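You operate a simulated robot arm through the tools that you are given. There is no shell and no other tool. Be economical: measure what you need, move in short steps, check, and stop when the job is done.

You are at the controls of a simulated two-armed robot. One attempt, no reset.

## Task
Open the dosing drawer, take the small scoop from the inside of the dosing drawer and put it on the purple cover plate, then shut the drawer. Hold the pellet purge bin on the top of the testing bench steady with one hand and put the steel anvil in it with the other. Press the knocker three times. Close the second plinth drawer from the top. Open the gauge drawer, take the 1.5 MM shim pack from the inside of the gauge drawer and leave it on the bright cover, then shut the drawer. Close the block drawer. Put the dosing frame on the top of the mould bench away on the levelling tray. Lift the hard hopper lid open. Any order will do. Set down upright: shim pack.

It is judged by the outcome, as a careful person would: the job done as asked, and still so three seconds after it is handed in. It fails if anything else is knocked over, pushed out of place, dropped, spilled or broken. Lids that push on must go on centred and level and be pressed home; caps that screw on are set level and turned clockwise until they are tight.

## Robot
Two 7-joint arms with two-finger parallel grippers on one trunk, on a base that drives. Base frame: it is fixed to the floor where the robot stands at the start and does not move with it; the origin is under the middle of the robot, x ahead of it, y to its left, z up. Readings come in m, rad, newtons and seconds.
The left shoulder is at the start at [0.05, 0.165, 1.03], the right one opposite. With the tool pointing down near the work surface each hand reaches from about 0.1 to 0.64 m from the robot's upright axis, wherever it stands, measured 20 degrees to its own side. Places, roughly: block drawer [3.2, -3.2, 0.4]; bright cover (24x17x1 cm) [-1.6, -3.3, 0.9]; dosing drawer [0.6, 0, 0.6]; dosing frame (21x11x5 cm) [3.5, -0.1, 0.9]; gauge drawer [3.4, -3.7, 0.6]; hard hopper lid [0.7, 1, 1.2]; knocker [0.7, 1, 1.1]; levelling tray (32x25 cm) [0.62, 0.48, 0.86]; pellet purge bin [-2.25, -0.75, 1]; purple cover plate (15x15x2 cm) [3.4, 0.9, 0.9]; second plinth drawer [3.3, -6, 0.5]; shim pack [3.25, -3.75, 0.75]; small scoop (16x4x4 cm) [0.6, 0.1, 0.5]; steel anvil (3x3x4 cm) [0.6, 0.7, 0.9]. Payload 3.91 kg a hand.
Tool frame (each hand has its own): the origin (TCP) lies between the finger pads and is the grasp point; the fingertips stand 0.03 m ahead of it; z points along the fingers, y is the line along which they close. The gripper opens to 0.11 m. The fingers are 0.02 m wide and 0.01 m thick; the gripper's body (0.048 by 0.112 m) begins 0.055 m behind the TCP.
Orientation is told as [roll, pitch, yaw] about the base's x, y, z axes, in that order, counted from this pose: with the fingers straight down and closing along the base's y, the tool's x points along the base's -x, its y along +y and its z along -z.

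## Interface
- The arms move only by the tool move_arm. It takes "left_series", "right_series" or both (then of equal length, played together; a hand with none holds still); each is a list of rows, each a list of 7 numbers: the turn, a rotation vector about the base's x, y, z in units of 4 degrees (1.0 is 4 degrees), then the shift along the base's x, y, z in units of 50 mm (1.0 is 50 mm), then the closure, from 0 (fully open) to 1 (shut). In form: [[rx, ry, rz, dx, dy, dz, jaw], ...]. A call has 1 to 12 rows; each row shifts and turns the commanded pose from where the row before left it. A call with a number of a shift or a turn outside -1 to 1 is refused whole. Each row takes 0.2 s and may step no farther than 0.05 m and 0.15 rad from the row before; otherwise, or with a gripper value out of range, the whole call is refused. A pose out of reach is approached as far as the arm can. The call stops where the force on the tool passes 40 N (or 10 N more than at its start, if that is more) or the arm is blocked; 0.2 s more then pass. Each finger travels about 0.045 m/s and halts on what it meets, pressing with about 34 N; the grip force reading is that of the motor and also rises with nothing between the fingers. The clock runs only during rows and for 0.2 s after the last one: add rows that do not move to give the fingers time. It gives the time, the measured TCP pose, the force on the tool (base axes), the opening and the grip force at its end, in the units of the frame above (readings bear some noise), with the torque about the TCP (base axes, N m) and any sound that the robot's microphone picked up, and new pictures: "views" is both (left out), scene, wrist or none (wrist: the cameras of the hands that moved).
- Cameras (640 x 400 px; columns grow to the right, rows downward): "scene" is now at [0.1054, 0.0361, 1.1894]; the picture's right is [0.45, -0.89, 0.00], its down [-0.59, -0.30, -0.75] and it looks along [0.67, 0.34, -0.66] (base axes); focal length 214 px, centre (320, 200). "left" rides on the left gripper at [0.072, -0.017, -0.103] in its tool frame; the picture's right is [0.23, 0.97, 0.00], its down [-0.76, 0.18, -0.62] and it looks along [-0.61, 0.14, 0.78] (tool axes); focal length 222 px, centre (320, 200). "right" rides on the right gripper at [0.072, 0.017, -0.103] in its tool frame; the picture's right is [-0.23, 0.97, 0.00], its down [-0.76, -0.18, -0.62] and it looks along [-0.61, -0.14, 0.78] (tool axes); focal length 222 px, centre (320, 200). There is no depth. A picture from a camera that has moved, and an enlarged one, comes with that camera's place and axes in the base frame and with its lens.
- move_column(by): slides the trunk up (or, below 0, down) by that many m; the arms and the scene camera ride with it, the base frame stays. It gives what a move gives, with no picture.
- roll_base(legs): drives the robot by 1 to 6 legs, each [ahead, left, turn to the left] in m, m and rad, along the robot's own axes; the way and the turn of a leg run together, so that a leg with both is an arc; at most 1.5 m and 3.142 rad a leg. The arms and the cameras ride along, it lands a little off, and it stops where it bumps. It gives what a move gives, and a new picture of the scene camera.
- turn_head(pan, tilt): turns the head with the scene camera to pan (to the left, within 1.396 rad either way) and tilt (down, from -0.506 to 1.204), counted from straight ahead of the robot. It gives what a move gives, and a new picture of the scene camera.
- enlarge(camera, box): a new picture of the part [left, top, right, bottom] of that camera's present view, enlarged. No time passes.
- job_done(): hands the job in; it is judged then, once.

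Go step by step. Nothing tells you exact positions but the pictures and the camera data: compare them with the known pose of the tool, close in by small moves and look again before you grip or let go. The budget is 483 turns and 360 pictures, counting those below and the enlarged ones. Unless the task says otherwise, let go and move clear before handing in, and close with one line.

The tools are called after ">>>" as name(argument=value, ...) on one line, values as JSON. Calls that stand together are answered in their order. move_arm: Moves the arms, as the interface text tells. Its arguments: {"type":"object","properties":{"left_series":{"type":"array","items":{"type":"array","items":{"type":"number"}}},"right_series":{"type":"array","items":{"type":"array","items":{"type":"number"}}},"views":{"type":"string","enum":["both","scene","wrist","none"]}},"required":[]} The other tools are called the same way: move_column (by) slides the trunk up or down; roll_base (legs) drives the base; turn_head (pan, tilt) turns the head that bears the scene camera; enlarge (camera, box) takes an enlarged picture of a part of a camera's view; job_done () hands the job in.

At the start:

```text
time_s: 0.0
left_tcp_pos: [0.2822, 0.3053, 1.1401]
left_ee_rot: [0.0, -0.001, 0.001]
left_force: [0.2, -0.8, 1.0]
left_ft_torque: [0.02, 0.0, -0.02]
left_width: 0.11
left_grip_force: 0.2
right_tcp_pos: [0.4114, 0.0632, 1.0953]
right_ee_rot: [0.0, -0.001, 0.001]
right_force: [0.2, 0.1, 0.9]
right_ft_torque: [-0.02, -0.04, -0.01]
right_width: 0.1101
right_grip_force: 0.1
trunk travel left (down, up): [-0.25, 0.253]
robot x, y, heading: [-0.0021, -0.0016, -0.002]
head pan, tilt: [0.466, 0.724]
```

scene: 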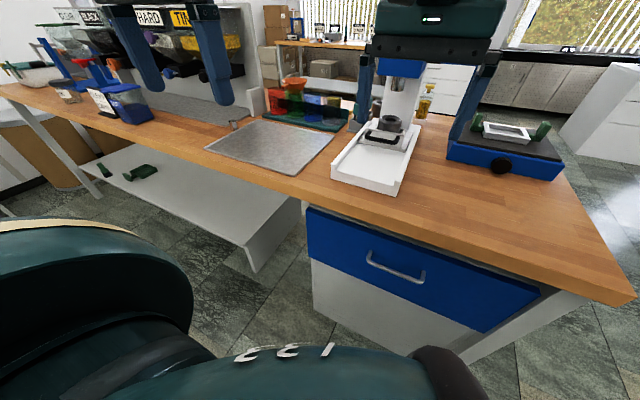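
right: 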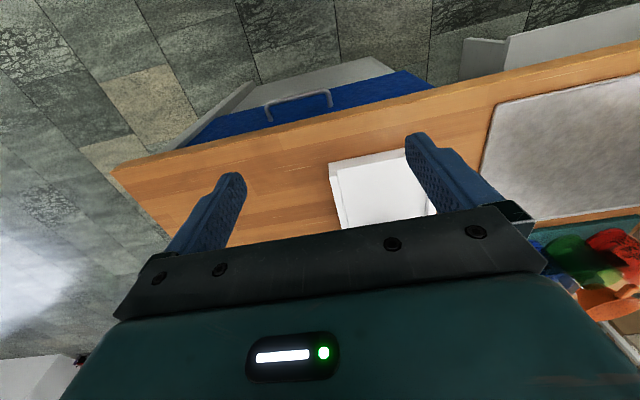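
left: 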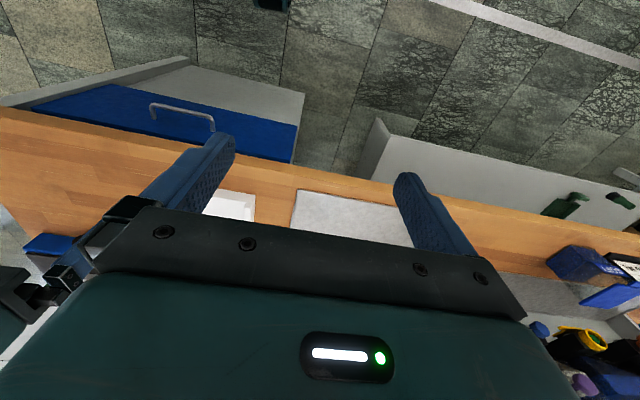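

I see the bench ahead with the blue dosing drawer under it. I'll look straight at it first.

>>> turn_head(pan=0.0, tilt=0.9)

>>> turn_head(pan=0.7, tilt=0.4)

>>> turn_head(pan=-0.3, tilt=0.2)

```text
time_s: 0.9
left_tcp_pos: [0.2815, 0.3057, 1.1395]
left_ee_rot: [0.0, 0.0, 0.001]
left_force: [-0.4, -0.5, -0.5]
left_ft_torque: [-0.02, 0.0, -0.01]
left_width: 0.1097
left_grip_force: 0.1
right_tcp_pos: [0.4123, 0.0633, 1.0967]
right_ee_rot: [0.001, 0.002, 0.0]
right_force: [0.4, 0.9, 0.0]
right_ft_torque: [0.0, 0.04, 0.01]
right_width: 0.1098
right_grip_force: 0.1
trunk travel left (down, up): [-0.25, 0.253]
robot x, y, heading: [0.0013, -0.0004, 0.003]
head pan, tilt: [0.0, 0.901]
camera scene: at [0.1059, -0.0015, 1.1753], right [0.0, -1.0, 0.0], down [-0.78, 0.0, -0.62], along [0.62, 0.0, -0.78], focal length 214 px, centre (320, 200)
```

scene: 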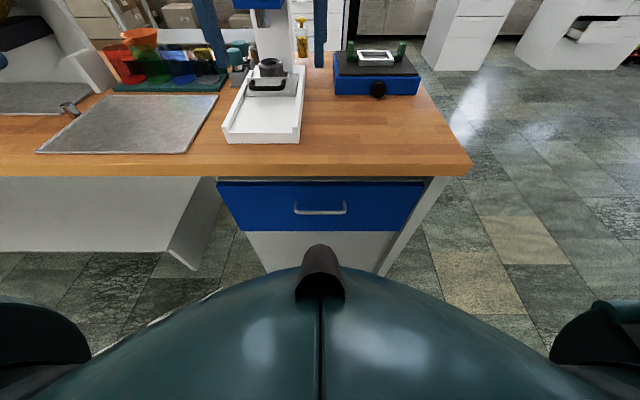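

```text
time_s: 2.0
left_tcp_pos: [0.283, 0.306, 1.1399]
left_ee_rot: [0.0, 0.0, -0.001]
left_force: [0.8, -0.7, -0.5]
left_ft_torque: [0.02, -0.02, 0.02]
left_width: 0.11
left_grip_force: 0.2
right_tcp_pos: [0.4108, 0.063, 1.096]
right_ee_rot: [0.0, -0.001, -0.002]
right_force: [-0.4, -0.7, -0.9]
right_ft_torque: [0.02, -0.03, 0.0]
right_width: 0.1101
right_grip_force: 0.3
trunk travel left (down, up): [-0.25, 0.253]
robot x, y, heading: [0.0001, 0.0015, -0.001]
head pan, tilt: [0.7, 0.4]
camera scene: at [0.1013, 0.058, 1.2183], right [0.64, -0.77, 0.0], down [-0.3, -0.25, -0.92], along [0.7, 0.59, -0.39], focal length 214 px, centre (320, 200)
```

scene: 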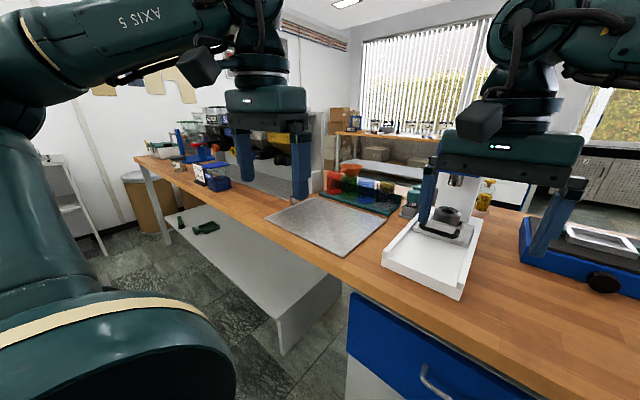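

```text
time_s: 3.2
left_tcp_pos: [0.2826, 0.3064, 1.1402]
left_ee_rot: [0.001, 0.0, -0.001]
left_force: [-0.5, 0.1, 0.2]
left_ft_torque: [0.01, 0.03, -0.01]
left_width: 0.1097
left_grip_force: 0.0
right_tcp_pos: [0.4124, 0.0621, 1.0951]
right_ee_rot: [-0.001, -0.001, 0.0]
right_force: [0.1, 0.4, -0.4]
right_ft_torque: [0.02, -0.04, -0.01]
right_width: 0.1101
right_grip_force: 0.1
trunk travel left (down, up): [-0.25, 0.253]
robot x, y, heading: [0.0005, -0.0029, -0.003]
head pan, tilt: [-0.3, 0.201]
camera scene: at [0.1194, -0.0291, 1.2368], right [-0.29, -0.96, 0.0], down [-0.19, 0.06, -0.98], along [0.94, -0.29, -0.2], focal length 214 px, centre (320, 200)
```

scene: 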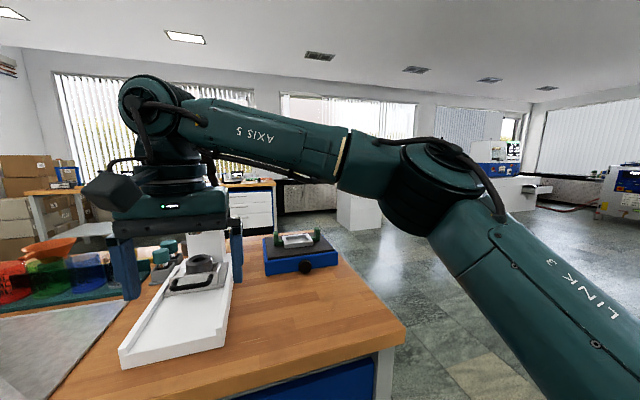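

The drawer handle is near [0.43, 0, 0.72] by estimate. I'll back off a little so that I can bring the right hand down with fingers forward.

>>> roll_base(legs=[[-0.22, 0, 0]])

>>> turn_head(pan=0.0, tilt=0.7)

>>> move_arm(right_series=[[0, 0, 1, 0, -0.3, -0.3, 0], [0, 0, 1, 0, -0.3, -0.3, 0], [0, 0, 1, 0, -0.3, -0.3, 0], [0, 0, 1, 0, -0.3, -0.3, 0], [0, 0, 1, 0, -0.2, -0.3, 0], [0, 0, 1, 0, -0.2, -0.3, 0], [0, 0, 1, 0, 0, -0.3, 0], [0, 0, 1, 0, 0, -0.3, 0], [0, 0, 1, 0, 0, 0, 0], [0, 0, 1, 0, 0, 0, 0], [0, 0, 1, 0, 0, 0, 0], [0, 0, 1, 0, 0, 0, 0]], views="scene")

```text
time_s: 5.0
left_tcp_pos: [0.0611, 0.3056, 1.1408]
left_ee_rot: [-0.001, -0.001, -0.001]
left_force: [0.4, 0.7, -0.1]
left_ft_torque: [-0.01, -0.02, 0.0]
left_width: 0.1099
left_grip_force: 0.2
right_tcp_pos: [0.1904, 0.0631, 1.0959]
right_ee_rot: [0.0, 0.0, 0.001]
right_force: [-0.6, 0.9, -0.9]
right_ft_torque: [0.02, -0.05, -0.01]
right_width: 0.1101
right_grip_force: 0.0
trunk travel left (down, up): [-0.25, 0.253]
robot x, y, heading: [-0.2187, 0.0027, -0.003]
head pan, tilt: [-0.3, 0.201]
camera scene: at [-0.1025, -0.0292, 1.2369], right [-0.3, -0.96, 0.0], down [-0.19, 0.06, -0.98], along [0.94, -0.29, -0.2], focal length 214 px, centre (320, 200)
```

scene: 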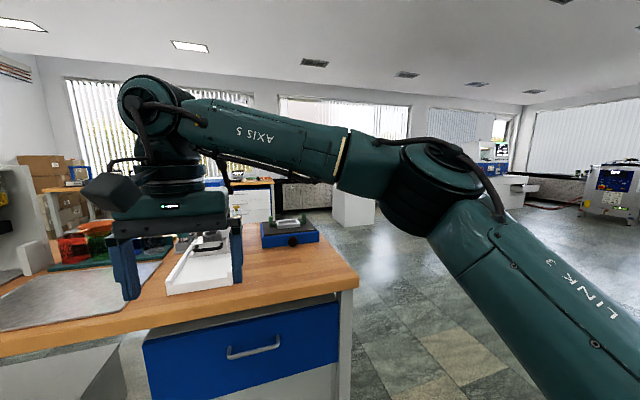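

```text
time_s: 5.9
left_tcp_pos: [0.0612, 0.3052, 1.1405]
left_ee_rot: [0.0, 0.0, 0.001]
left_force: [-1.2, 0.0, 0.2]
left_ft_torque: [0.0, -0.01, -0.02]
left_width: 0.11
left_grip_force: 0.0
right_tcp_pos: [0.1902, 0.0619, 1.0951]
right_ee_rot: [-0.001, 0.002, 0.0]
right_force: [-0.8, 0.1, 0.8]
right_ft_torque: [0.02, -0.02, 0.01]
right_width: 0.1099
right_grip_force: 0.0
trunk travel left (down, up): [-0.25, 0.253]
robot x, y, heading: [-0.2207, 0.0013, -0.001]
head pan, tilt: [0.0, 0.7]
camera scene: at [-0.1061, -0.0016, 1.1915], right [0.0, -1.0, 0.0], down [-0.64, 0.0, -0.77], along [0.77, 0.0, -0.64], focal length 214 px, centre (320, 200)
```

scene: 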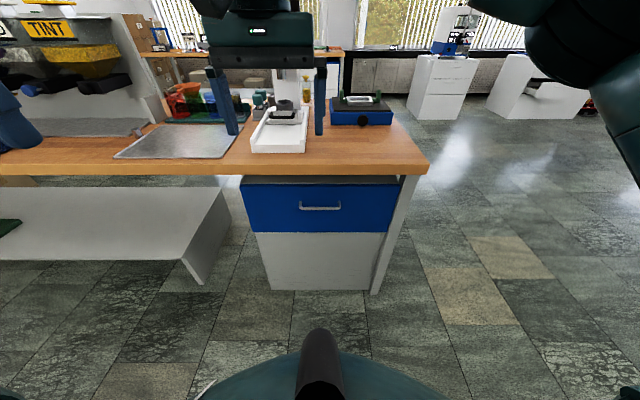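

```text
time_s: 8.5
left_tcp_pos: [0.0608, 0.3053, 1.1396]
left_ee_rot: [-0.001, 0.0, -0.001]
left_force: [0.0, 0.0, -0.1]
left_ft_torque: [-0.06, -0.02, 0.0]
left_width: 0.1101
left_grip_force: 0.1
right_tcp_pos: [0.1898, -0.0183, 0.9772]
right_ee_rot: [0.0, 0.0, 0.839]
right_force: [-0.2, -0.1, -0.6]
right_ft_torque: [0.02, -0.01, -0.02]
right_width: 0.1101
right_grip_force: 0.0
trunk travel left (down, up): [-0.25, 0.253]
robot x, y, heading: [-0.2258, -0.0005, 0.004]
head pan, tilt: [0.0, 0.7]
camera scene: at [-0.1061, -0.0016, 1.1915], right [0.0, -1.0, 0.0], down [-0.64, 0.0, -0.76], along [0.76, 0.0, -0.64], focal length 214 px, centre (320, 200)
```

scene: 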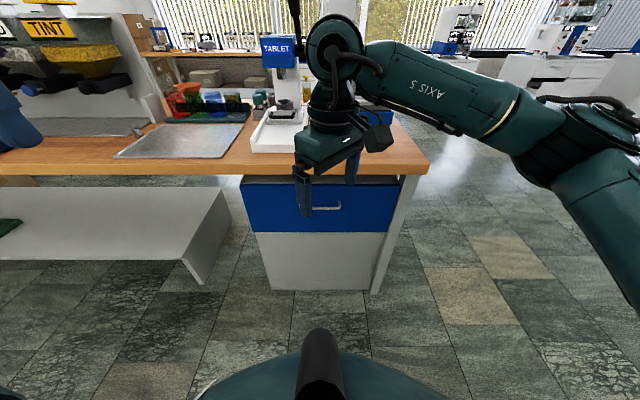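

The handle triangulates to about [0.45, 0, 0.70]. I'll turn the hand so the fingers point forward and close vertically, coming to a pose in front of it.

>>> move_arm(right_series=[[-0.3726, -0.973, 0.3726, 0.1, 0.016, -0.24, 0], [-0.3726, -0.973, 0.3726, 0.1, 0.016, -0.24, 0], [-0.3726, -0.973, 0.3726, 0.1, 0.016, -0.24, 0], [-0.3726, -0.973, 0.3726, 0.1, 0.016, -0.24, 0], [-0.3726, -0.973, 0.3726, 0.1, 0.016, -0.24, 0], [-0.3726, -0.973, 0.3726, 0.1, 0.016, -0.24, 0], [-0.3726, -0.973, 0.3726, 0.1, 0.016, -0.24, 0], [-0.3726, -0.973, 0.3726, 0.1, 0.016, -0.24, 0], [-0.3726, -0.973, 0.3726, 0.1, 0.016, -0.24, 0], [-0.3726, -0.973, 0.3726, 0.1, 0.016, -0.24, 0], [-0.3726, -0.973, 0.3726, 0.1, 0.016, -0.24, 0]], views="none")

>>> move_arm(right_series=[[-0.3726, -0.973, 0.3726, 0.1, 0.016, -0.24, 0], [-0.3726, -0.973, 0.3726, 0.1, 0.016, -0.24, 0], [-0.3726, -0.973, 0.3726, 0.1, 0.016, -0.24, 0], [-0.3726, -0.973, 0.3726, 0.1, 0.016, -0.24, 0], [-0.3726, -0.973, 0.3726, 0.1, 0.016, -0.24, 0], [-0.3726, -0.973, 0.3726, 0.1, 0.016, -0.24, 0], [-0.3726, -0.973, 0.3726, 0.1, 0.016, -0.24, 0], [-0.3726, -0.973, 0.3726, 0.1, 0.016, -0.24, 0], [-0.3726, -0.973, 0.3726, 0.1, 0.016, -0.24, 0], [-0.3726, -0.973, 0.3726, 0.1, 0.016, -0.24, 0], [-0.3726, -0.973, 0.3726, 0.1, 0.016, -0.24, 0]])

```text
time_s: 10.9
left_tcp_pos: [0.0626, 0.3058, 1.1394]
left_ee_rot: [-0.001, 0.0, -0.001]
left_force: [0.2, 0.3, -0.5]
left_ft_torque: [-0.03, 0.01, 0.04]
left_width: 0.1099
left_grip_force: 0.1
right_tcp_pos: [0.2458, -0.0081, 0.8434]
right_ee_rot: [-0.787, -0.157, 1.204]
right_force: [0.1, -0.4, -0.3]
right_ft_torque: [0.01, -0.03, 0.01]
right_width: 0.11
right_grip_force: 0.1
trunk travel left (down, up): [-0.25, 0.253]
robot x, y, heading: [-0.2206, -0.0006, -0.002]
head pan, tilt: [0.0, 0.7]
```

```text
time_s: 13.3
left_tcp_pos: [0.0622, 0.3056, 1.1404]
left_ee_rot: [0.0, -0.002, 0.001]
left_force: [0.3, -0.1, 0.4]
left_ft_torque: [-0.01, -0.01, 0.01]
left_width: 0.1098
left_grip_force: 0.0
right_tcp_pos: [0.2873, 0.0419, 0.7615]
right_ee_rot: [-1.561, -0.002, 1.56]
right_force: [-0.6, -0.2, 0.2]
right_ft_torque: [-0.01, -0.02, 0.03]
right_width: 0.11
right_grip_force: 0.1
right hand out of reach, approached as far as the arm can: row 10, 11
trunk travel left (down, up): [-0.25, 0.253]
robot x, y, heading: [-0.2227, 0.0024, 0.004]
head pan, tilt: [0.0, 0.7]
camera scene: at [-0.1061, -0.0015, 1.1914], right [0.0, -1.0, 0.0], down [-0.64, 0.0, -0.76], along [0.76, 0.0, -0.64], focal length 214 px, centre (320, 200)
camera right: at [0.1841, -0.0316, 0.7449], right [-0.01, 0.23, -0.97], down [-0.61, 0.77, 0.18], along [0.79, 0.6, 0.14], focal length 222 px, centre (320, 200)
```

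scene: 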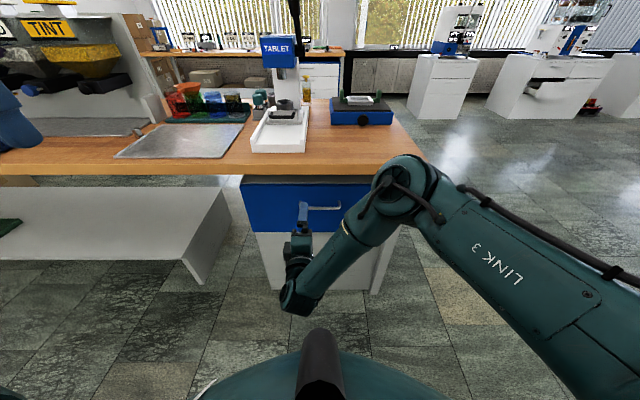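
right: 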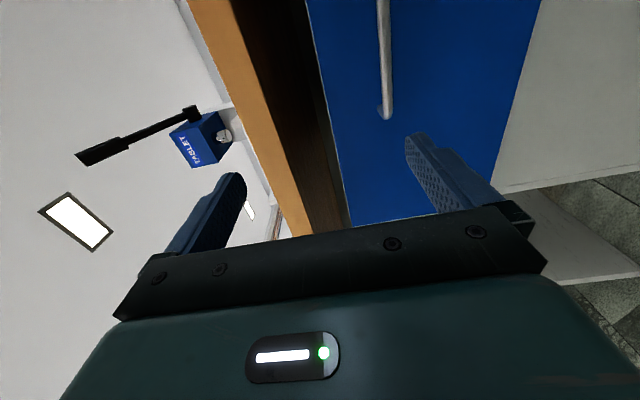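

The hand is near its fold limit here; lowering the trunk brings it to the handle's height (~0.687). Then I advance forward.

>>> move_column(by=-0.1)

>>> move_arm(right_series=[[0, 0, 0, 0.5, 0, 0, 0], [0, 0, 0, 0.5, 0, 0, 0], [0, 0, 0, 0.4, 0, 0, 0]])

```text
time_s: 14.6
left_tcp_pos: [0.061, 0.3061, 1.0399]
left_ee_rot: [0.001, -0.001, 0.0]
left_force: [0.6, 0.5, 0.2]
left_ft_torque: [-0.01, -0.02, 0.02]
left_width: 0.11
left_grip_force: 0.1
right_tcp_pos: [0.287, 0.04, 0.6631]
right_ee_rot: [-1.561, -0.001, 1.56]
right_force: [-0.3, -0.4, 0.2]
right_ft_torque: [0.03, -0.03, 0.01]
right_width: 0.1099
right_grip_force: 0.1
trunk travel left (down, up): [-0.15, 0.353]
robot x, y, heading: [-0.219, 0.0001, -0.0]
head pan, tilt: [0.0, 0.7]
```

```text
time_s: 15.4
left_tcp_pos: [0.0606, 0.3064, 1.0397]
left_ee_rot: [-0.001, 0.0, 0.0]
left_force: [-0.5, 0.0, -0.2]
left_ft_torque: [0.0, 0.0, -0.03]
left_width: 0.1102
left_grip_force: 0.0
right_tcp_pos: [0.3526, 0.0482, 0.6745]
right_ee_rot: [-1.554, -0.002, 1.554]
right_force: [0.3, 0.0, 0.3]
right_ft_torque: [-0.01, -0.02, 0.01]
right_width: 0.1103
right_grip_force: 0.1
right hand out of reach, approached as far as the arm can: row 1, 2, 3
trunk travel left (down, up): [-0.15, 0.353]
robot x, y, heading: [-0.2165, 0.0028, -0.0]
head pan, tilt: [0.0, 0.7]
camera scene: at [-0.1061, -0.0016, 1.0914], right [0.0, -1.0, 0.0], down [-0.64, 0.0, -0.76], along [0.76, 0.0, -0.64], focal length 214 px, centre (320, 200)
camera right: at [0.2501, -0.0224, 0.657], right [-0.01, 0.23, -0.97], down [-0.61, 0.77, 0.19], along [0.79, 0.59, 0.13], focal length 222 px, centre (320, 200)
```

scene: 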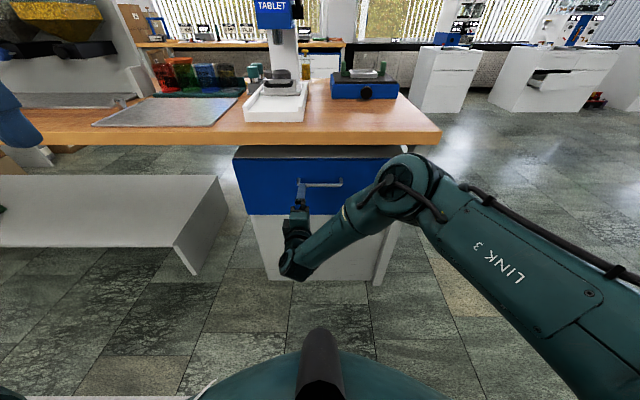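
right: 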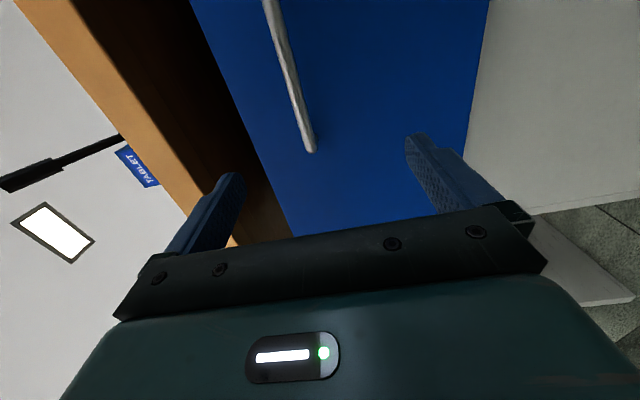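

The pose sits at a joint limit crossing the body's middle. I'll shift the base left so the handle lies on the right hand's own side.

>>> roll_base(legs=[[0, 0.25, 0]])

>>> move_arm(right_series=[[0, 0, 0, 0, -0.7, 0, 0], [0, 0, 0, 0, -0.7, 0, 0], [0, 0, 0, 0, -0.7, 0, 0], [0, 0, 0, 0, -0.7, 0, 0], [0, 0, 0, 0, -0.7, 0, 0], [0, 0, 0, 0, -0.7, 0, 0]])

```text
time_s: 18.2
left_tcp_pos: [0.0624, 0.555, 1.0392]
left_ee_rot: [0.002, 0.001, -0.002]
left_force: [0.4, 0.5, -0.1]
left_ft_torque: [0.02, 0.0, -0.02]
left_width: 0.1099
left_grip_force: 0.1
right_tcp_pos: [0.3544, 0.2993, 0.6728]
right_ee_rot: [-1.555, 0.0, 1.553]
right_force: [-0.4, 0.5, -0.2]
right_ft_torque: [-0.02, -0.02, 0.02]
right_width: 0.11
right_grip_force: 0.0
trunk travel left (down, up): [-0.15, 0.353]
robot x, y, heading: [-0.221, 0.2495, -0.008]
head pan, tilt: [0.0, 0.7]
camera scene: at [-0.1056, 0.2485, 1.0914], right [0.0, -1.0, 0.0], down [-0.64, 0.0, -0.76], along [0.76, 0.0, -0.64], focal length 214 px, centre (320, 200)
```

scene: 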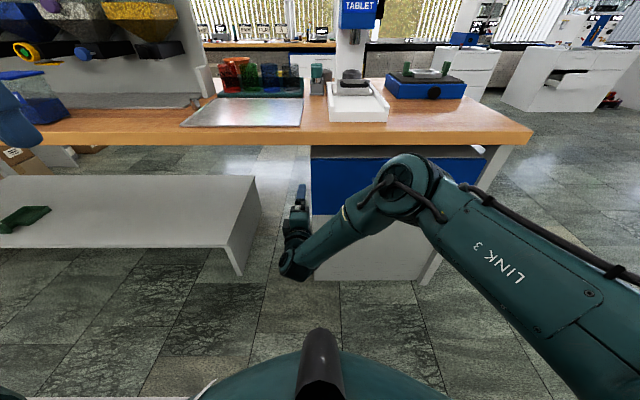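

```text
time_s: 19.6
left_tcp_pos: [0.0638, 0.555, 1.0393]
left_ee_rot: [-0.001, 0.0, 0.0]
left_force: [0.1, -0.1, 0.8]
left_ft_torque: [0.02, 0.01, 0.04]
left_width: 0.1098
left_grip_force: 0.0
right_tcp_pos: [0.3202, 0.201, 0.7618]
right_ee_rot: [-1.551, -0.003, 1.541]
right_force: [-0.2, 0.0, -0.7]
right_ft_torque: [-0.02, -0.02, 0.0]
right_width: 0.11
right_grip_force: 0.1
right hand out of reach, approached as far as the arm can: row 1, 2, 3, 4, 5, 6
trunk travel left (down, up): [-0.15, 0.353]
robot x, y, heading: [-0.2218, 0.2526, 0.002]
head pan, tilt: [0.0, 0.7]
camera scene: at [-0.1056, 0.2484, 1.0914], right [0.0, -1.0, 0.0], down [-0.64, 0.0, -0.76], along [0.76, 0.0, -0.64], focal length 214 px, centre (320, 200)
camera right: at [0.2154, 0.1305, 0.7463], right [-0.01, 0.23, -0.97], down [-0.6, 0.78, 0.19], along [0.8, 0.58, 0.13], focal length 222 px, centre (320, 200)
```

scene: 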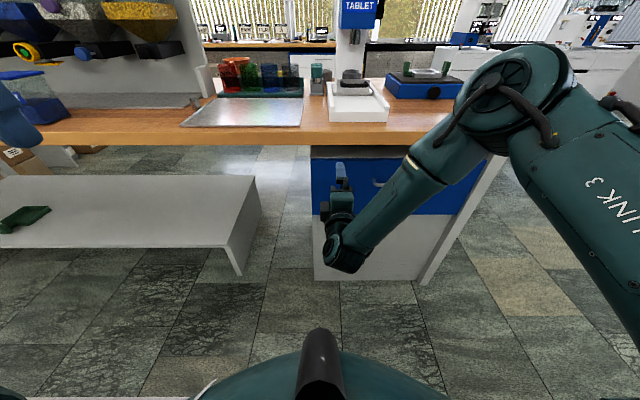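
right: 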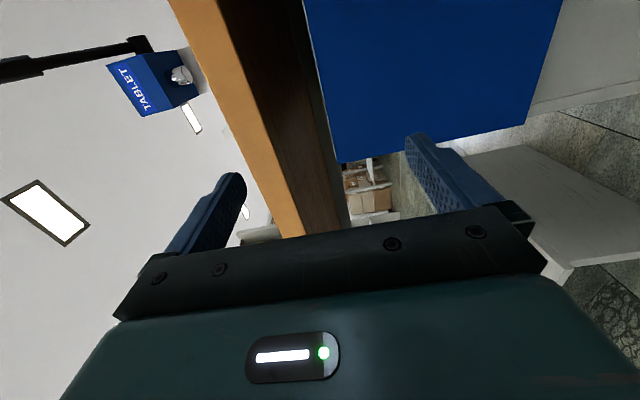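

The limit is the steep forearm; lowering the trunk fully and standing further back should flatten it. I'll do both and go to the handle line.

>>> roll_base(legs=[[-0.1, -0.1, 0]])

>>> move_column(by=-0.15)

>>> move_arm(right_series=[[0, 0, 0, 0.4, -0.3, 0.3, 0], [0, 0, 0, 0.4, -0.3, 0.3, 0], [0, 0, 0, 0.4, -0.3, 0.3, 0], [0, 0, 0, 0.4, -0.3, 0.3, 0]])

```text
time_s: 21.1
left_tcp_pos: [-0.0369, 0.4557, 1.0402]
left_ee_rot: [0.001, -0.001, -0.003]
left_force: [-0.3, 0.1, -0.3]
left_ft_torque: [0.0, 0.0, -0.02]
left_width: 0.1099
left_grip_force: 0.0
right_tcp_pos: [0.2199, 0.1019, 0.7623]
right_ee_rot: [-1.55, -0.001, 1.543]
right_force: [-0.2, -0.3, 0.0]
right_ft_torque: [0.02, 0.02, 0.0]
right_width: 0.1098
right_grip_force: 0.1
trunk travel left (down, up): [-0.15, 0.353]
robot x, y, heading: [-0.3198, 0.1504, -0.001]
head pan, tilt: [0.0, 0.7]
camera scene: at [-0.2055, 0.149, 1.0915], right [0.0, -1.0, 0.0], down [-0.64, 0.0, -0.77], along [0.77, 0.0, -0.64], focal length 214 px, centre (320, 200)
```

scene: 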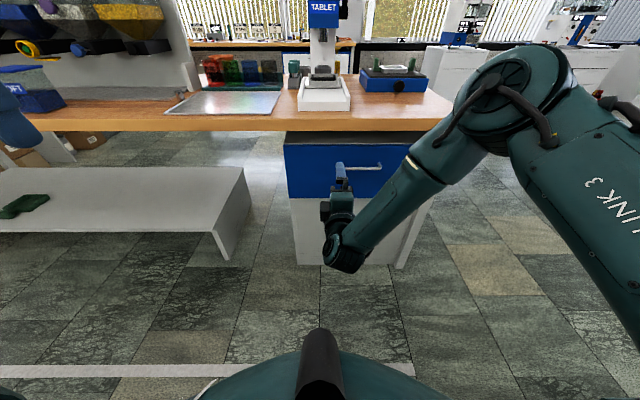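

```text
time_s: 22.9
left_tcp_pos: [-0.0366, 0.4559, 0.8896]
left_ee_rot: [0.001, 0.001, -0.003]
left_force: [-0.5, 0.9, -0.4]
left_ft_torque: [-0.02, 0.01, -0.01]
left_width: 0.1098
left_grip_force: 0.0
right_tcp_pos: [0.22, 0.1023, 0.6124]
right_ee_rot: [-1.549, -0.001, 1.543]
right_force: [-0.1, -1.0, -0.6]
right_ft_torque: [0.02, 0.0, 0.02]
right_width: 0.1099
right_grip_force: 0.1
trunk travel left (down, up): [0.0, 0.503]
robot x, y, heading: [-0.3206, 0.1527, -0.001]
head pan, tilt: [0.0, 0.7]
```

```text
time_s: 23.9
left_tcp_pos: [-0.0355, 0.4565, 0.8891]
left_ee_rot: [-0.001, -0.001, -0.005]
left_force: [0.1, 0.3, 0.9]
left_ft_torque: [0.0, -0.02, 0.01]
left_width: 0.1101
left_grip_force: 0.0
right_tcp_pos: [0.2932, 0.0706, 0.6903]
right_ee_rot: [-1.544, -0.002, 1.538]
right_force: [0.0, 0.0, 0.2]
right_ft_torque: [-0.02, -0.03, -0.01]
right_width: 0.1104
right_grip_force: 0.1
right hand out of reach, approached as far as the arm can: row 1, 2, 3, 4
trunk travel left (down, up): [0.0, 0.503]
robot x, y, heading: [-0.318, 0.152, -0.009]
head pan, tilt: [0.0, 0.7]
camera scene: at [-0.2055, 0.1491, 0.9414], right [0.0, -1.0, 0.0], down [-0.64, 0.0, -0.76], along [0.76, 0.0, -0.64], focal length 214 px, centre (320, 200)
camera right: at [0.1883, -0.0006, 0.6738], right [-0.02, 0.23, -0.97], down [-0.59, 0.78, 0.19], along [0.81, 0.58, 0.12], focal length 222 px, centre (320, 200)
```

scene: 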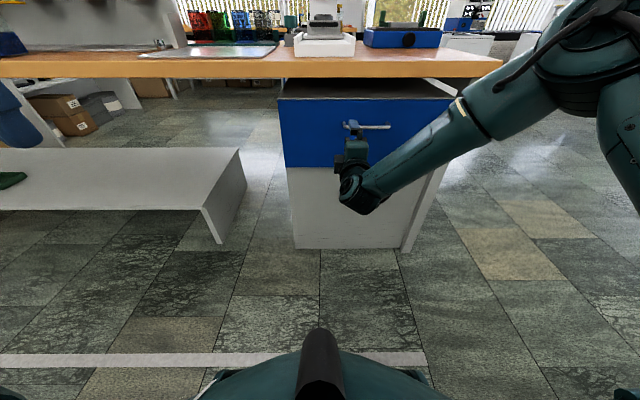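
right: 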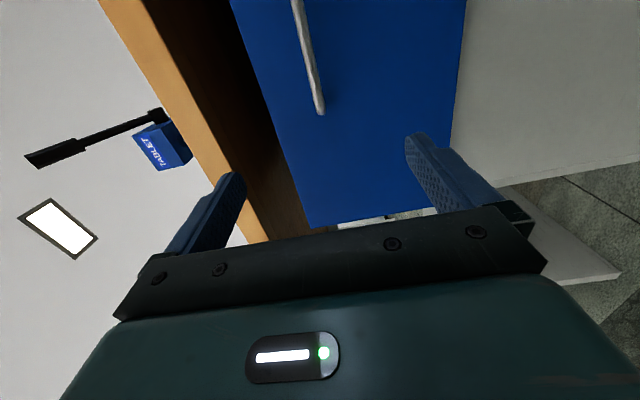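

Still limited. I'll relax the hand's pitch by about 20° (fingers slightly down), which still grips the bar well.

>>> move_arm(right_series=[[0, 1, 0, 0, 0, 0, 0], [0, 1, 0, 0, 0, 0, 0], [0, 1, 0, 0, 0, 0, 0], [0, 1, 0, 0, 0, 0, 0], [0, 1, 0, 0, 0, 0, 0], [0, 1, 0, 0, 0, 0, 0]], views="none")

>>> move_arm(right_series=[[0, 0, 0, 0, -0.4, 0, 0], [0, 0, 0, 0, -0.4, 0, 0], [0, 0, 0, 0, -0.4, 0, 0]])

```text
time_s: 25.3
left_tcp_pos: [-0.0367, 0.4569, 0.8899]
left_ee_rot: [-0.001, -0.001, -0.004]
left_force: [-1.2, 0.0, 0.3]
left_ft_torque: [0.01, -0.02, 0.0]
left_width: 0.1099
left_grip_force: 0.1
right_tcp_pos: [0.294, 0.0694, 0.6889]
right_ee_rot: [-1.13, 0.01, 1.543]
right_force: [0.2, 0.8, -0.8]
right_ft_torque: [0.0, 0.01, 0.02]
right_width: 0.1102
right_grip_force: 0.1
trunk travel left (down, up): [0.0, 0.503]
robot x, y, heading: [-0.3219, 0.1532, -0.006]
head pan, tilt: [0.0, 0.7]
```

```text
time_s: 26.1
left_tcp_pos: [-0.0359, 0.4562, 0.8897]
left_ee_rot: [0.001, -0.002, -0.005]
left_force: [-0.4, 0.5, 0.3]
left_ft_torque: [0.01, -0.01, 0.01]
left_width: 0.1099
left_grip_force: 0.0
right_tcp_pos: [0.2935, 0.0098, 0.689]
right_ee_rot: [-1.131, 0.01, 1.544]
right_force: [-0.6, 0.5, -0.3]
right_ft_torque: [-0.01, -0.03, -0.02]
right_width: 0.11
right_grip_force: 0.1
trunk travel left (down, up): [0.0, 0.503]
robot x, y, heading: [-0.3157, 0.1532, -0.003]
head pan, tilt: [0.0, 0.7]
camera scene: at [-0.2055, 0.1491, 0.9415], right [0.0, -1.0, 0.0], down [-0.64, 0.0, -0.76], along [0.76, 0.0, -0.64], focal length 214 px, centre (320, 200)
camera right: at [0.1923, -0.0612, 0.7176], right [-0.41, 0.23, -0.88], down [-0.47, 0.78, 0.42], along [0.78, 0.58, -0.21], focal length 222 px, centre (320, 200)
```

scene: 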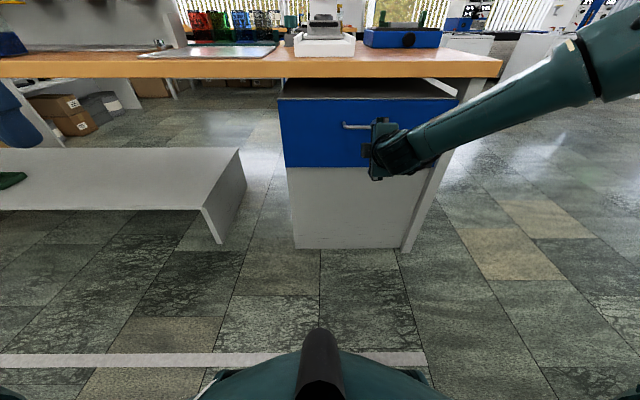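
right: 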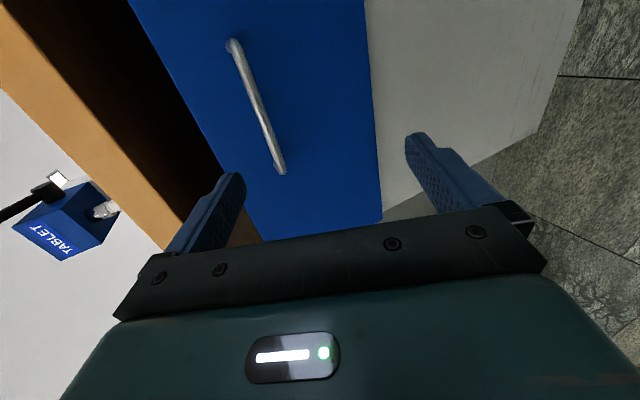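

Now the arm moves freely and the bar is at about [0.45, −0.07..0.06, 0.687]. I advance with the jaws half closed.

>>> move_arm(right_series=[[0, 0, 0, 0.5, -0.1, 0, 0.4], [0, 0, 0, 0.5, -0.1, 0, 0.4], [0, 0, 0, 0.5, 0, 0, 0.4], [0, 0, 0, 0.5, 0, 0, 0.4], [0, 0, 0, 0.4, 0, 0, 0.4]])

```text
time_s: 27.3
left_tcp_pos: [-0.0365, 0.4562, 0.8895]
left_ee_rot: [0.0, -0.001, -0.003]
left_force: [-0.5, 0.2, -0.1]
left_ft_torque: [0.02, 0.04, 0.01]
left_width: 0.1099
left_grip_force: 0.1
right_tcp_pos: [0.415, -0.0006, 0.6902]
right_ee_rot: [-1.129, 0.011, 1.545]
right_force: [0.3, -0.4, -0.1]
right_ft_torque: [-0.03, -0.01, 0.0]
right_width: 0.066
right_grip_force: 0.0
trunk travel left (down, up): [0.0, 0.503]
robot x, y, heading: [-0.3205, 0.1513, -0.007]
head pan, tilt: [0.0, 0.7]
camera scene: at [-0.2055, 0.1491, 0.9415], right [0.0, -1.0, 0.0], down [-0.64, 0.0, -0.76], along [0.76, 0.0, -0.64], focal length 214 px, centre (320, 200)
camera right: at [0.3131, -0.0711, 0.7173], right [-0.41, 0.23, -0.88], down [-0.47, 0.78, 0.42], along [0.78, 0.58, -0.21], focal length 222 px, centre (320, 200)
```

scene: 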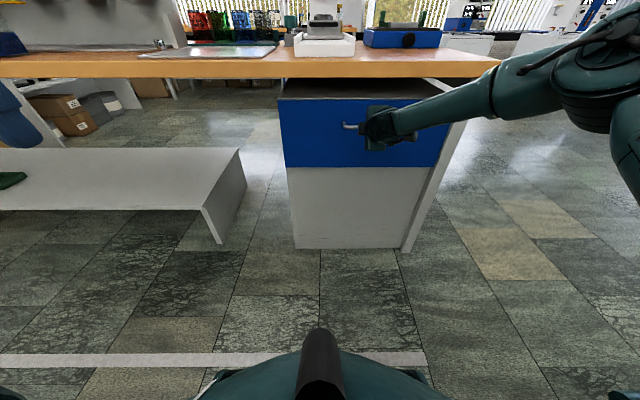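
right: 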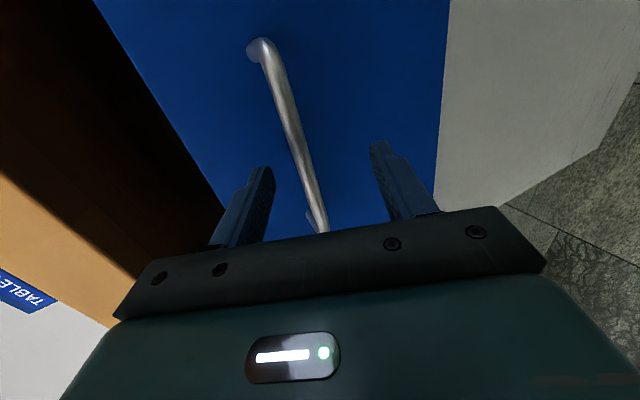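

The bar lies between the fingers. Advance a bit and close.

>>> move_arm(right_series=[[0, 0, 0, 0.4, 0, 0, 0.4], [0, 0, 0, 0.3, 0, -0.05, 0.4], [0, 0, 0, 0, 0, 0, 1], [0, 0, 0, 0, 0, 0, 1], [0, 0, 0, 0, 0, 0, 1], [0, 0, 0, 0, 0, 0, 1], [0, 0, 0, 0, 0, 0, 1]], views="wrist")

```text
time_s: 28.0
left_tcp_pos: [-0.0383, 0.4558, 0.8914]
left_ee_rot: [0.001, -0.003, -0.005]
left_force: [-0.7, 0.8, 0.5]
left_ft_torque: [-0.01, -0.06, 0.0]
left_width: 0.1098
left_grip_force: 0.1
right_tcp_pos: [0.4456, -0.0005, 0.6956]
right_ee_rot: [-1.149, 0.005, 1.542]
right_force: [0.0, -1.1, 1.5]
right_ft_torque: [0.03, 0.21, 0.01]
right_width: 0.0369
right_grip_force: 0.1
trunk travel left (down, up): [0.0, 0.503]
robot x, y, heading: [-0.3229, 0.1525, -0.008]
head pan, tilt: [0.0, 0.7]
stopped in row 3 (right hand): the force on the tool passed its limit at 45 N (the readings are from after the stop); the commanded pose is now the measured one
camera right: at [0.3436, -0.0712, 0.7212], right [-0.39, 0.23, -0.89], down [-0.47, 0.78, 0.41], along [0.79, 0.58, -0.19], focal length 222 px, centre (320, 200)
```

right: 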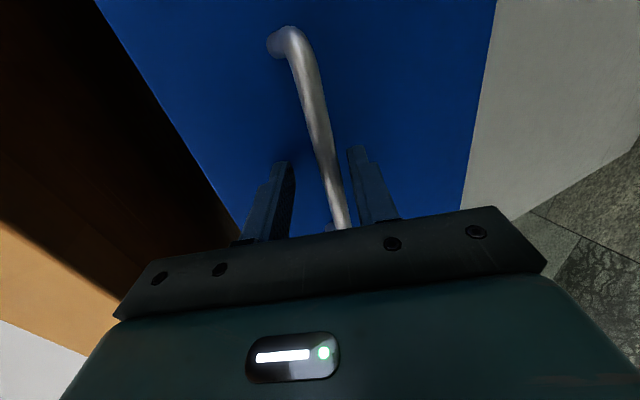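

The closing finger met the bar off-centre. I shift slightly back and down, then close.

>>> move_arm(right_series=[[0, 0, 0, -0.1, 0, -0.16, 0.68], [0, 0, 0, 0, 0, 0, 0.8], [0, 0, 0, 0, 0, 0, 0.9], [0, 0, 0, 0, 0, 0, 1], [0, 0, 0, 0, 0, 0, 1]], views="wrist")

```text
time_s: 29.2
left_tcp_pos: [-0.0386, 0.4564, 0.8908]
left_ee_rot: [0.0, -0.003, -0.005]
left_force: [-0.4, -0.2, -0.1]
left_ft_torque: [0.0, -0.07, 0.01]
left_width: 0.11
left_grip_force: 0.0
right_tcp_pos: [0.4409, -0.0001, 0.6872]
right_ee_rot: [-1.152, 0.007, 1.546]
right_force: [5.8, 2.2, 22.4]
right_ft_torque: [-0.33, -0.17, 0.4]
right_width: 0.0118
right_grip_force: 45.4
trunk travel left (down, up): [0.0, 0.503]
robot x, y, heading: [-0.3239, 0.1494, -0.007]
head pan, tilt: [0.0, 0.7]
camera right: at [0.3396, -0.0707, 0.714], right [-0.39, 0.23, -0.89], down [-0.48, 0.78, 0.41], along [0.79, 0.58, -0.19], focal length 222 px, centre (320, 200)
```

right: 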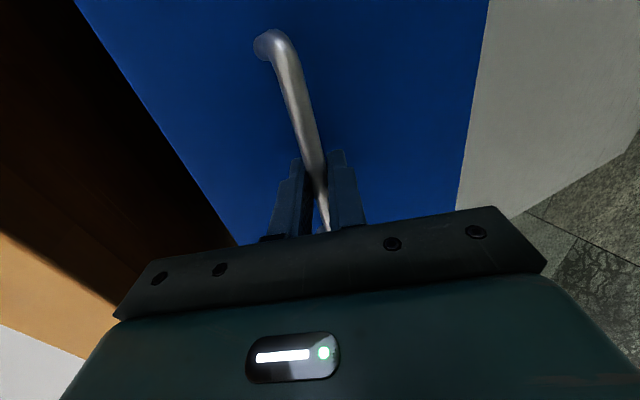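

Gripped. Relieve a little and pull the drawer out with the arm.

>>> move_arm(right_series=[[0, 0, 0, 0, 0, 0.06, 1], [0, 0, 0, -0.4, 0, 0, 1], [0, 0, 0, -0.5, 0, 0, 1], [0, 0, 0, -0.5, 0, 0, 1], [0, 0, 0, -0.5, 0, 0, 1], [0, 0, 0, -0.5, 0, 0, 1], [0, 0, 0, -0.5, 0, 0, 1]], views="scene")

```text
time_s: 30.8
left_tcp_pos: [-0.0387, 0.4568, 0.8913]
left_ee_rot: [-0.002, -0.003, -0.005]
left_force: [-0.2, -0.4, -0.1]
left_ft_torque: [-0.02, 0.01, -0.01]
left_width: 0.11
left_grip_force: 0.1
right_tcp_pos: [0.296, 0.0002, 0.6876]
right_ee_rot: [-1.147, 0.007, 1.543]
right_force: [-1.7, 5.7, 22.1]
right_ft_torque: [-0.64, -0.13, -0.07]
right_width: 0.0115
right_grip_force: 45.2
trunk travel left (down, up): [0.0, 0.503]
robot x, y, heading: [-0.3228, 0.1512, -0.003]
head pan, tilt: [0.0, 0.7]
camera scene: at [-0.2078, 0.1496, 0.9418], right [-0.01, -1.0, 0.0], down [-0.64, 0.0, -0.77], along [0.77, 0.0, -0.64], focal length 214 px, centre (320, 200)
```

scene: 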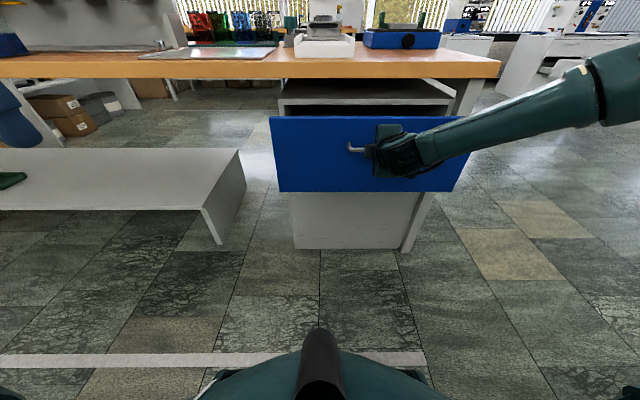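

The drawer is sliding. I keep pulling.

>>> move_arm(right_series=[[0, 0, 0, -0.5, 0, 0, 1], [0, 0, 0, -0.5, 0, 0, 1], [0, 0, 0, -0.5, 0, 0, 1], [0, 0, 0, -0.5, 0, 0, 1], [0, 0, 0, -0.4, 0, 0, 1], [0, 0, 0, -0.4, 0, 0, 1], [0, 0, 0, -0.4, 0, 0, 1]], views="scene")

```text
time_s: 32.4
left_tcp_pos: [-0.0379, 0.4559, 0.8902]
left_ee_rot: [-0.001, -0.004, -0.004]
left_force: [-0.1, 0.7, -0.7]
left_ft_torque: [0.0, -0.02, -0.01]
left_width: 0.11
left_grip_force: 0.1
right_tcp_pos: [0.1354, 0.0002, 0.6884]
right_ee_rot: [-1.149, 0.006, 1.543]
right_force: [0.0, -2.2, 30.2]
right_ft_torque: [-0.46, -0.26, 0.3]
right_width: 0.0117
right_grip_force: 45.0
trunk travel left (down, up): [0.0, 0.503]
robot x, y, heading: [-0.3246, 0.1485, -0.001]
head pan, tilt: [0.0, 0.7]
camera scene: at [-0.2078, 0.1493, 0.9418], right [-0.01, -1.0, 0.0], down [-0.64, 0.0, -0.77], along [0.77, 0.0, -0.64], focal length 214 px, centre (320, 200)
```

scene: 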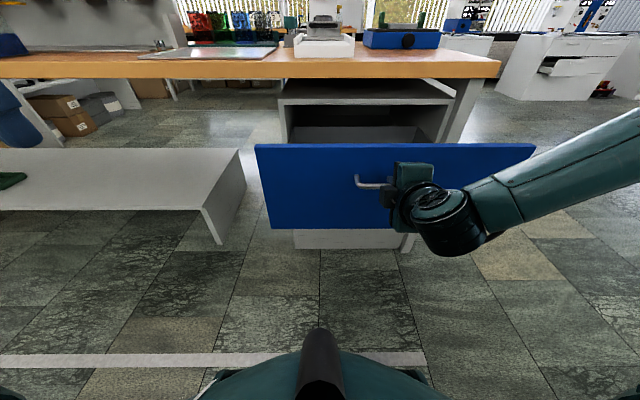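

The drawer is about 0.3 m open. I release the handle, back off, and raise the trunk to look in.

>>> move_arm(right_series=[[0, 0, 0, 0, 0, 0, 0.5], [0, 0, 0, 0, 0, 0, 0.4], [0, 0, 0, 0, 0, 0, 0.4], [0, 0, 0, -0.5, -0.2, 0, 0.4], [0, 0, 0, -0.5, -0.5, 0, 0.4], [0, 0, 0, -0.3, -0.8, 0, 0.4], [0, 0, 0, 0, -0.8, 0, 0.4], [0, 0, 0, 0, -0.8, 0, 0.4]], views="none")

>>> move_column(by=0.4)

>>> turn_head(pan=-0.2, tilt=0.95)

```text
time_s: 34.2
left_tcp_pos: [-0.0378, 0.4555, 0.8913]
left_ee_rot: [-0.001, 0.001, -0.005]
left_force: [-1.1, 0.0, 0.6]
left_ft_torque: [-0.02, 0.02, 0.02]
left_width: 0.1103
left_grip_force: 0.0
right_tcp_pos: [0.1321, -0.1268, 0.6724]
right_ee_rot: [-1.142, 0.007, 1.545]
right_force: [-0.6, -0.2, -0.3]
right_ft_torque: [0.03, -0.03, 0.02]
right_width: 0.0664
right_grip_force: 0.0
right hand out of reach, approached as far as the arm can: row 4, 5, 6, 8
trunk travel left (down, up): [0.0, 0.503]
robot x, y, heading: [-0.3221, 0.1482, -0.006]
head pan, tilt: [0.0, 0.7]
```

```text
time_s: 38.0
left_tcp_pos: [-0.037, 0.4558, 1.2914]
left_ee_rot: [0.0, 0.001, -0.005]
left_force: [0.0, 0.0, -0.1]
left_ft_torque: [-0.01, 0.01, -0.01]
left_width: 0.11
left_grip_force: 0.0
right_tcp_pos: [0.1318, -0.1284, 1.0719]
right_ee_rot: [-1.141, 0.006, 1.544]
right_force: [0.1, 0.3, 0.1]
right_ft_torque: [-0.04, 0.03, -0.02]
right_width: 0.0661
right_grip_force: 0.0
trunk travel left (down, up): [-0.4, 0.103]
robot x, y, heading: [-0.3184, 0.1503, -0.004]
head pan, tilt: [0.0, 0.7]
```

```text
time_s: 38.8
left_tcp_pos: [-0.038, 0.4559, 1.2903]
left_ee_rot: [-0.001, 0.001, -0.005]
left_force: [1.0, -0.4, -1.1]
left_ft_torque: [-0.02, 0.03, 0.0]
left_width: 0.1098
left_grip_force: 0.1
right_tcp_pos: [0.1321, -0.1281, 1.0718]
right_ee_rot: [-1.142, 0.005, 1.543]
right_force: [-0.2, 0.5, 0.3]
right_ft_torque: [-0.01, -0.01, 0.0]
right_width: 0.0659
right_grip_force: 0.1
trunk travel left (down, up): [-0.4, 0.103]
robot x, y, heading: [-0.3205, 0.1485, -0.004]
head pan, tilt: [-0.201, 0.949]
camera scene: at [-0.22, 0.1345, 1.3217], right [-0.2, -0.98, 0.0], down [-0.8, 0.17, -0.58], along [0.57, -0.12, -0.81], focal length 214 px, centre (320, 200)
```

scene: 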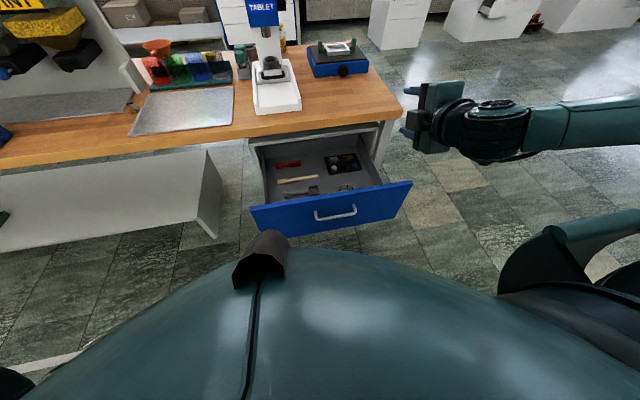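

I zoom in on the open drawer.

>>> enlarge(camera="scene", box=[240, 130, 420, 240])

```text
3.56 times, centred on (330, 185) of scene
camera zoom: at [-0.22, 0.1345, 1.3217], right [-0.2, -0.98, 0.0], down [-0.8, 0.17, -0.58], along [0.57, -0.12, -0.81], focal length 763 px, centre (284, 253)
```

zoom: 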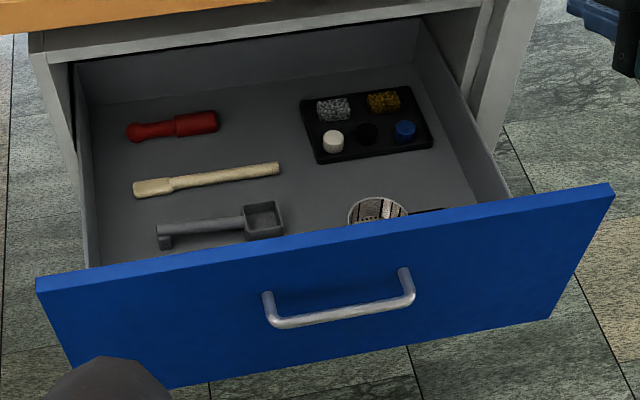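

The grey scoop lies along y at roughly x≈0.355, y 0.02–0.17 in the drawer. I'll drive to put it on my right side and turn the right hand fingers-down.

>>> roll_base(legs=[[0.1, 0.15, 0]])

>>> move_arm(right_series=[[0, 1, 0, 0, 0, 0, 0.2], [0, 1, 0, 0, 0, 0, 0.2], [0, 1, 0, 0, 0, 0, 0.2], [0, 1, 0, 0, 0, 0, 0.2], [0, 1, 0, 0, 0, 0, 0.2], [0, 1, 0, 0, 0, 0, 0.2], [0, 1, 0, 0, 0, 0, 0.2], [0, 1, 0, 0, 0, 0, 0.2]], views="none")

>>> move_arm(right_series=[[0, 1, 0, 0, 0, 0, 0.2], [0, 1, 0, 0, 0, 0, 0.2], [0, 1, 0, 0, 0, 0, 0.2], [0, 1, 0, 0, 0, 0, 0.2], [0, 1, 0, 0, 0, 0, 0.2], [0, 1, 0, 0, 0, 0, 0.2], [0, 1, 0, 0, 0, 0, 0.2], [0, 1, 0, 0, 0, 0, 0.2], [0, 0.35, 0, 0, 0, 0, 0.2]])

```text
time_s: 40.8
left_tcp_pos: [0.0615, 0.6064, 1.2901]
left_ee_rot: [0.001, 0.001, -0.003]
left_force: [0.8, 0.6, 0.3]
left_ft_torque: [-0.03, 0.0, 0.01]
left_width: 0.1101
left_grip_force: 0.0
right_tcp_pos: [0.2328, 0.0232, 1.0719]
right_ee_rot: [-1.141, 0.008, 1.543]
right_force: [0.5, 0.3, 0.3]
right_ft_torque: [-0.01, 0.01, 0.01]
right_width: 0.066
right_grip_force: 0.0
trunk travel left (down, up): [-0.4, 0.103]
robot x, y, heading: [-0.2198, 0.3044, 0.001]
head pan, tilt: [-0.201, 0.949]
camera scene: at [-0.1195, 0.2858, 1.3217], right [-0.2, -0.98, 0.0], down [-0.8, 0.17, -0.58], along [0.57, -0.12, -0.81], focal length 214 px, centre (320, 200)
```

scene: 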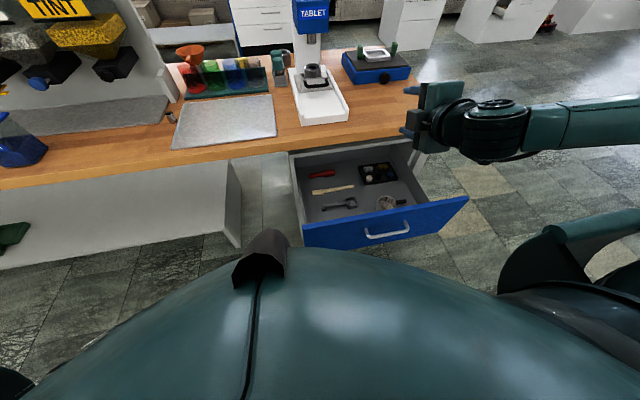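

```text
time_s: 42.6
left_tcp_pos: [0.0638, 0.6077, 1.2897]
left_ee_rot: [-0.001, -0.001, -0.002]
left_force: [0.9, 0.9, -0.3]
left_ft_torque: [0.0, -0.01, 0.0]
left_width: 0.1101
left_grip_force: 0.0
right_tcp_pos: [0.2216, 0.1084, 1.027]
right_ee_rot: [-0.585, 0.018, 1.547]
right_force: [1.2, 0.4, 0.8]
right_ft_torque: [0.0, 0.0, 0.01]
right_width: 0.0879
right_grip_force: 0.1
right hand out of reach, approached as far as the arm can: row 1, 2, 3, 4, 5, 6, 7, 8
trunk travel left (down, up): [-0.4, 0.103]
robot x, y, heading: [-0.2239, 0.3043, 0.003]
head pan, tilt: [-0.201, 0.949]
```

```text
time_s: 44.6
left_tcp_pos: [0.0633, 0.606, 1.2907]
left_ee_rot: [0.0, 0.0, -0.004]
left_force: [-0.7, 0.7, -0.4]
left_ft_torque: [0.0, -0.02, 0.03]
left_width: 0.1099
left_grip_force: 0.0
right_tcp_pos: [0.0894, 0.1295, 0.9539]
right_ee_rot: [-0.145, 0.027, 1.559]
right_force: [-0.5, 0.3, 0.7]
right_ft_torque: [-0.02, 0.0, -0.01]
right_width: 0.088
right_grip_force: 0.0
right hand out of reach, approached as far as the arm can: row 1, 2, 3, 4, 5, 6, 7, 8, 9
trunk travel left (down, up): [-0.4, 0.103]
robot x, y, heading: [-0.2213, 0.302, -0.002]
head pan, tilt: [-0.201, 0.949]
camera scene: at [-0.1199, 0.2851, 1.3217], right [-0.2, -0.98, 0.0], down [-0.8, 0.17, -0.58], along [0.57, -0.12, -0.81], focal length 214 px, centre (320, 200)
camera right: at [0.0576, 0.0583, 1.0546], right [-0.96, 0.24, -0.15], down [0.1, 0.78, 0.62], along [0.26, 0.58, -0.77], focal length 222 px, centre (320, 200)
```

scene: 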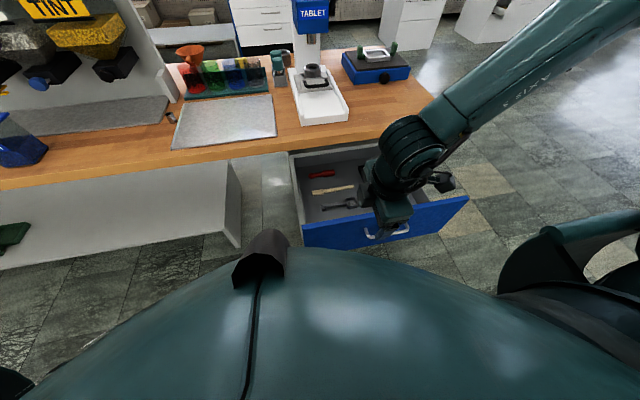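
right: 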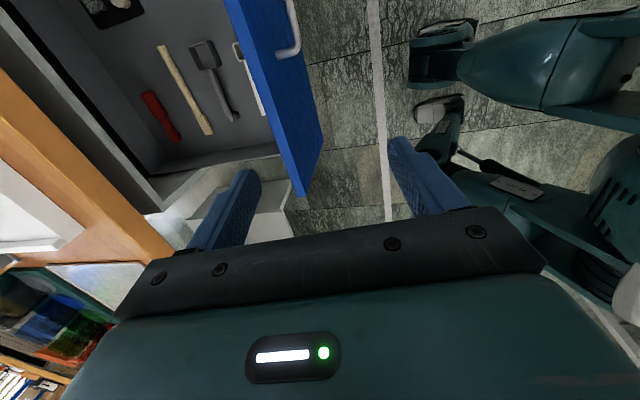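

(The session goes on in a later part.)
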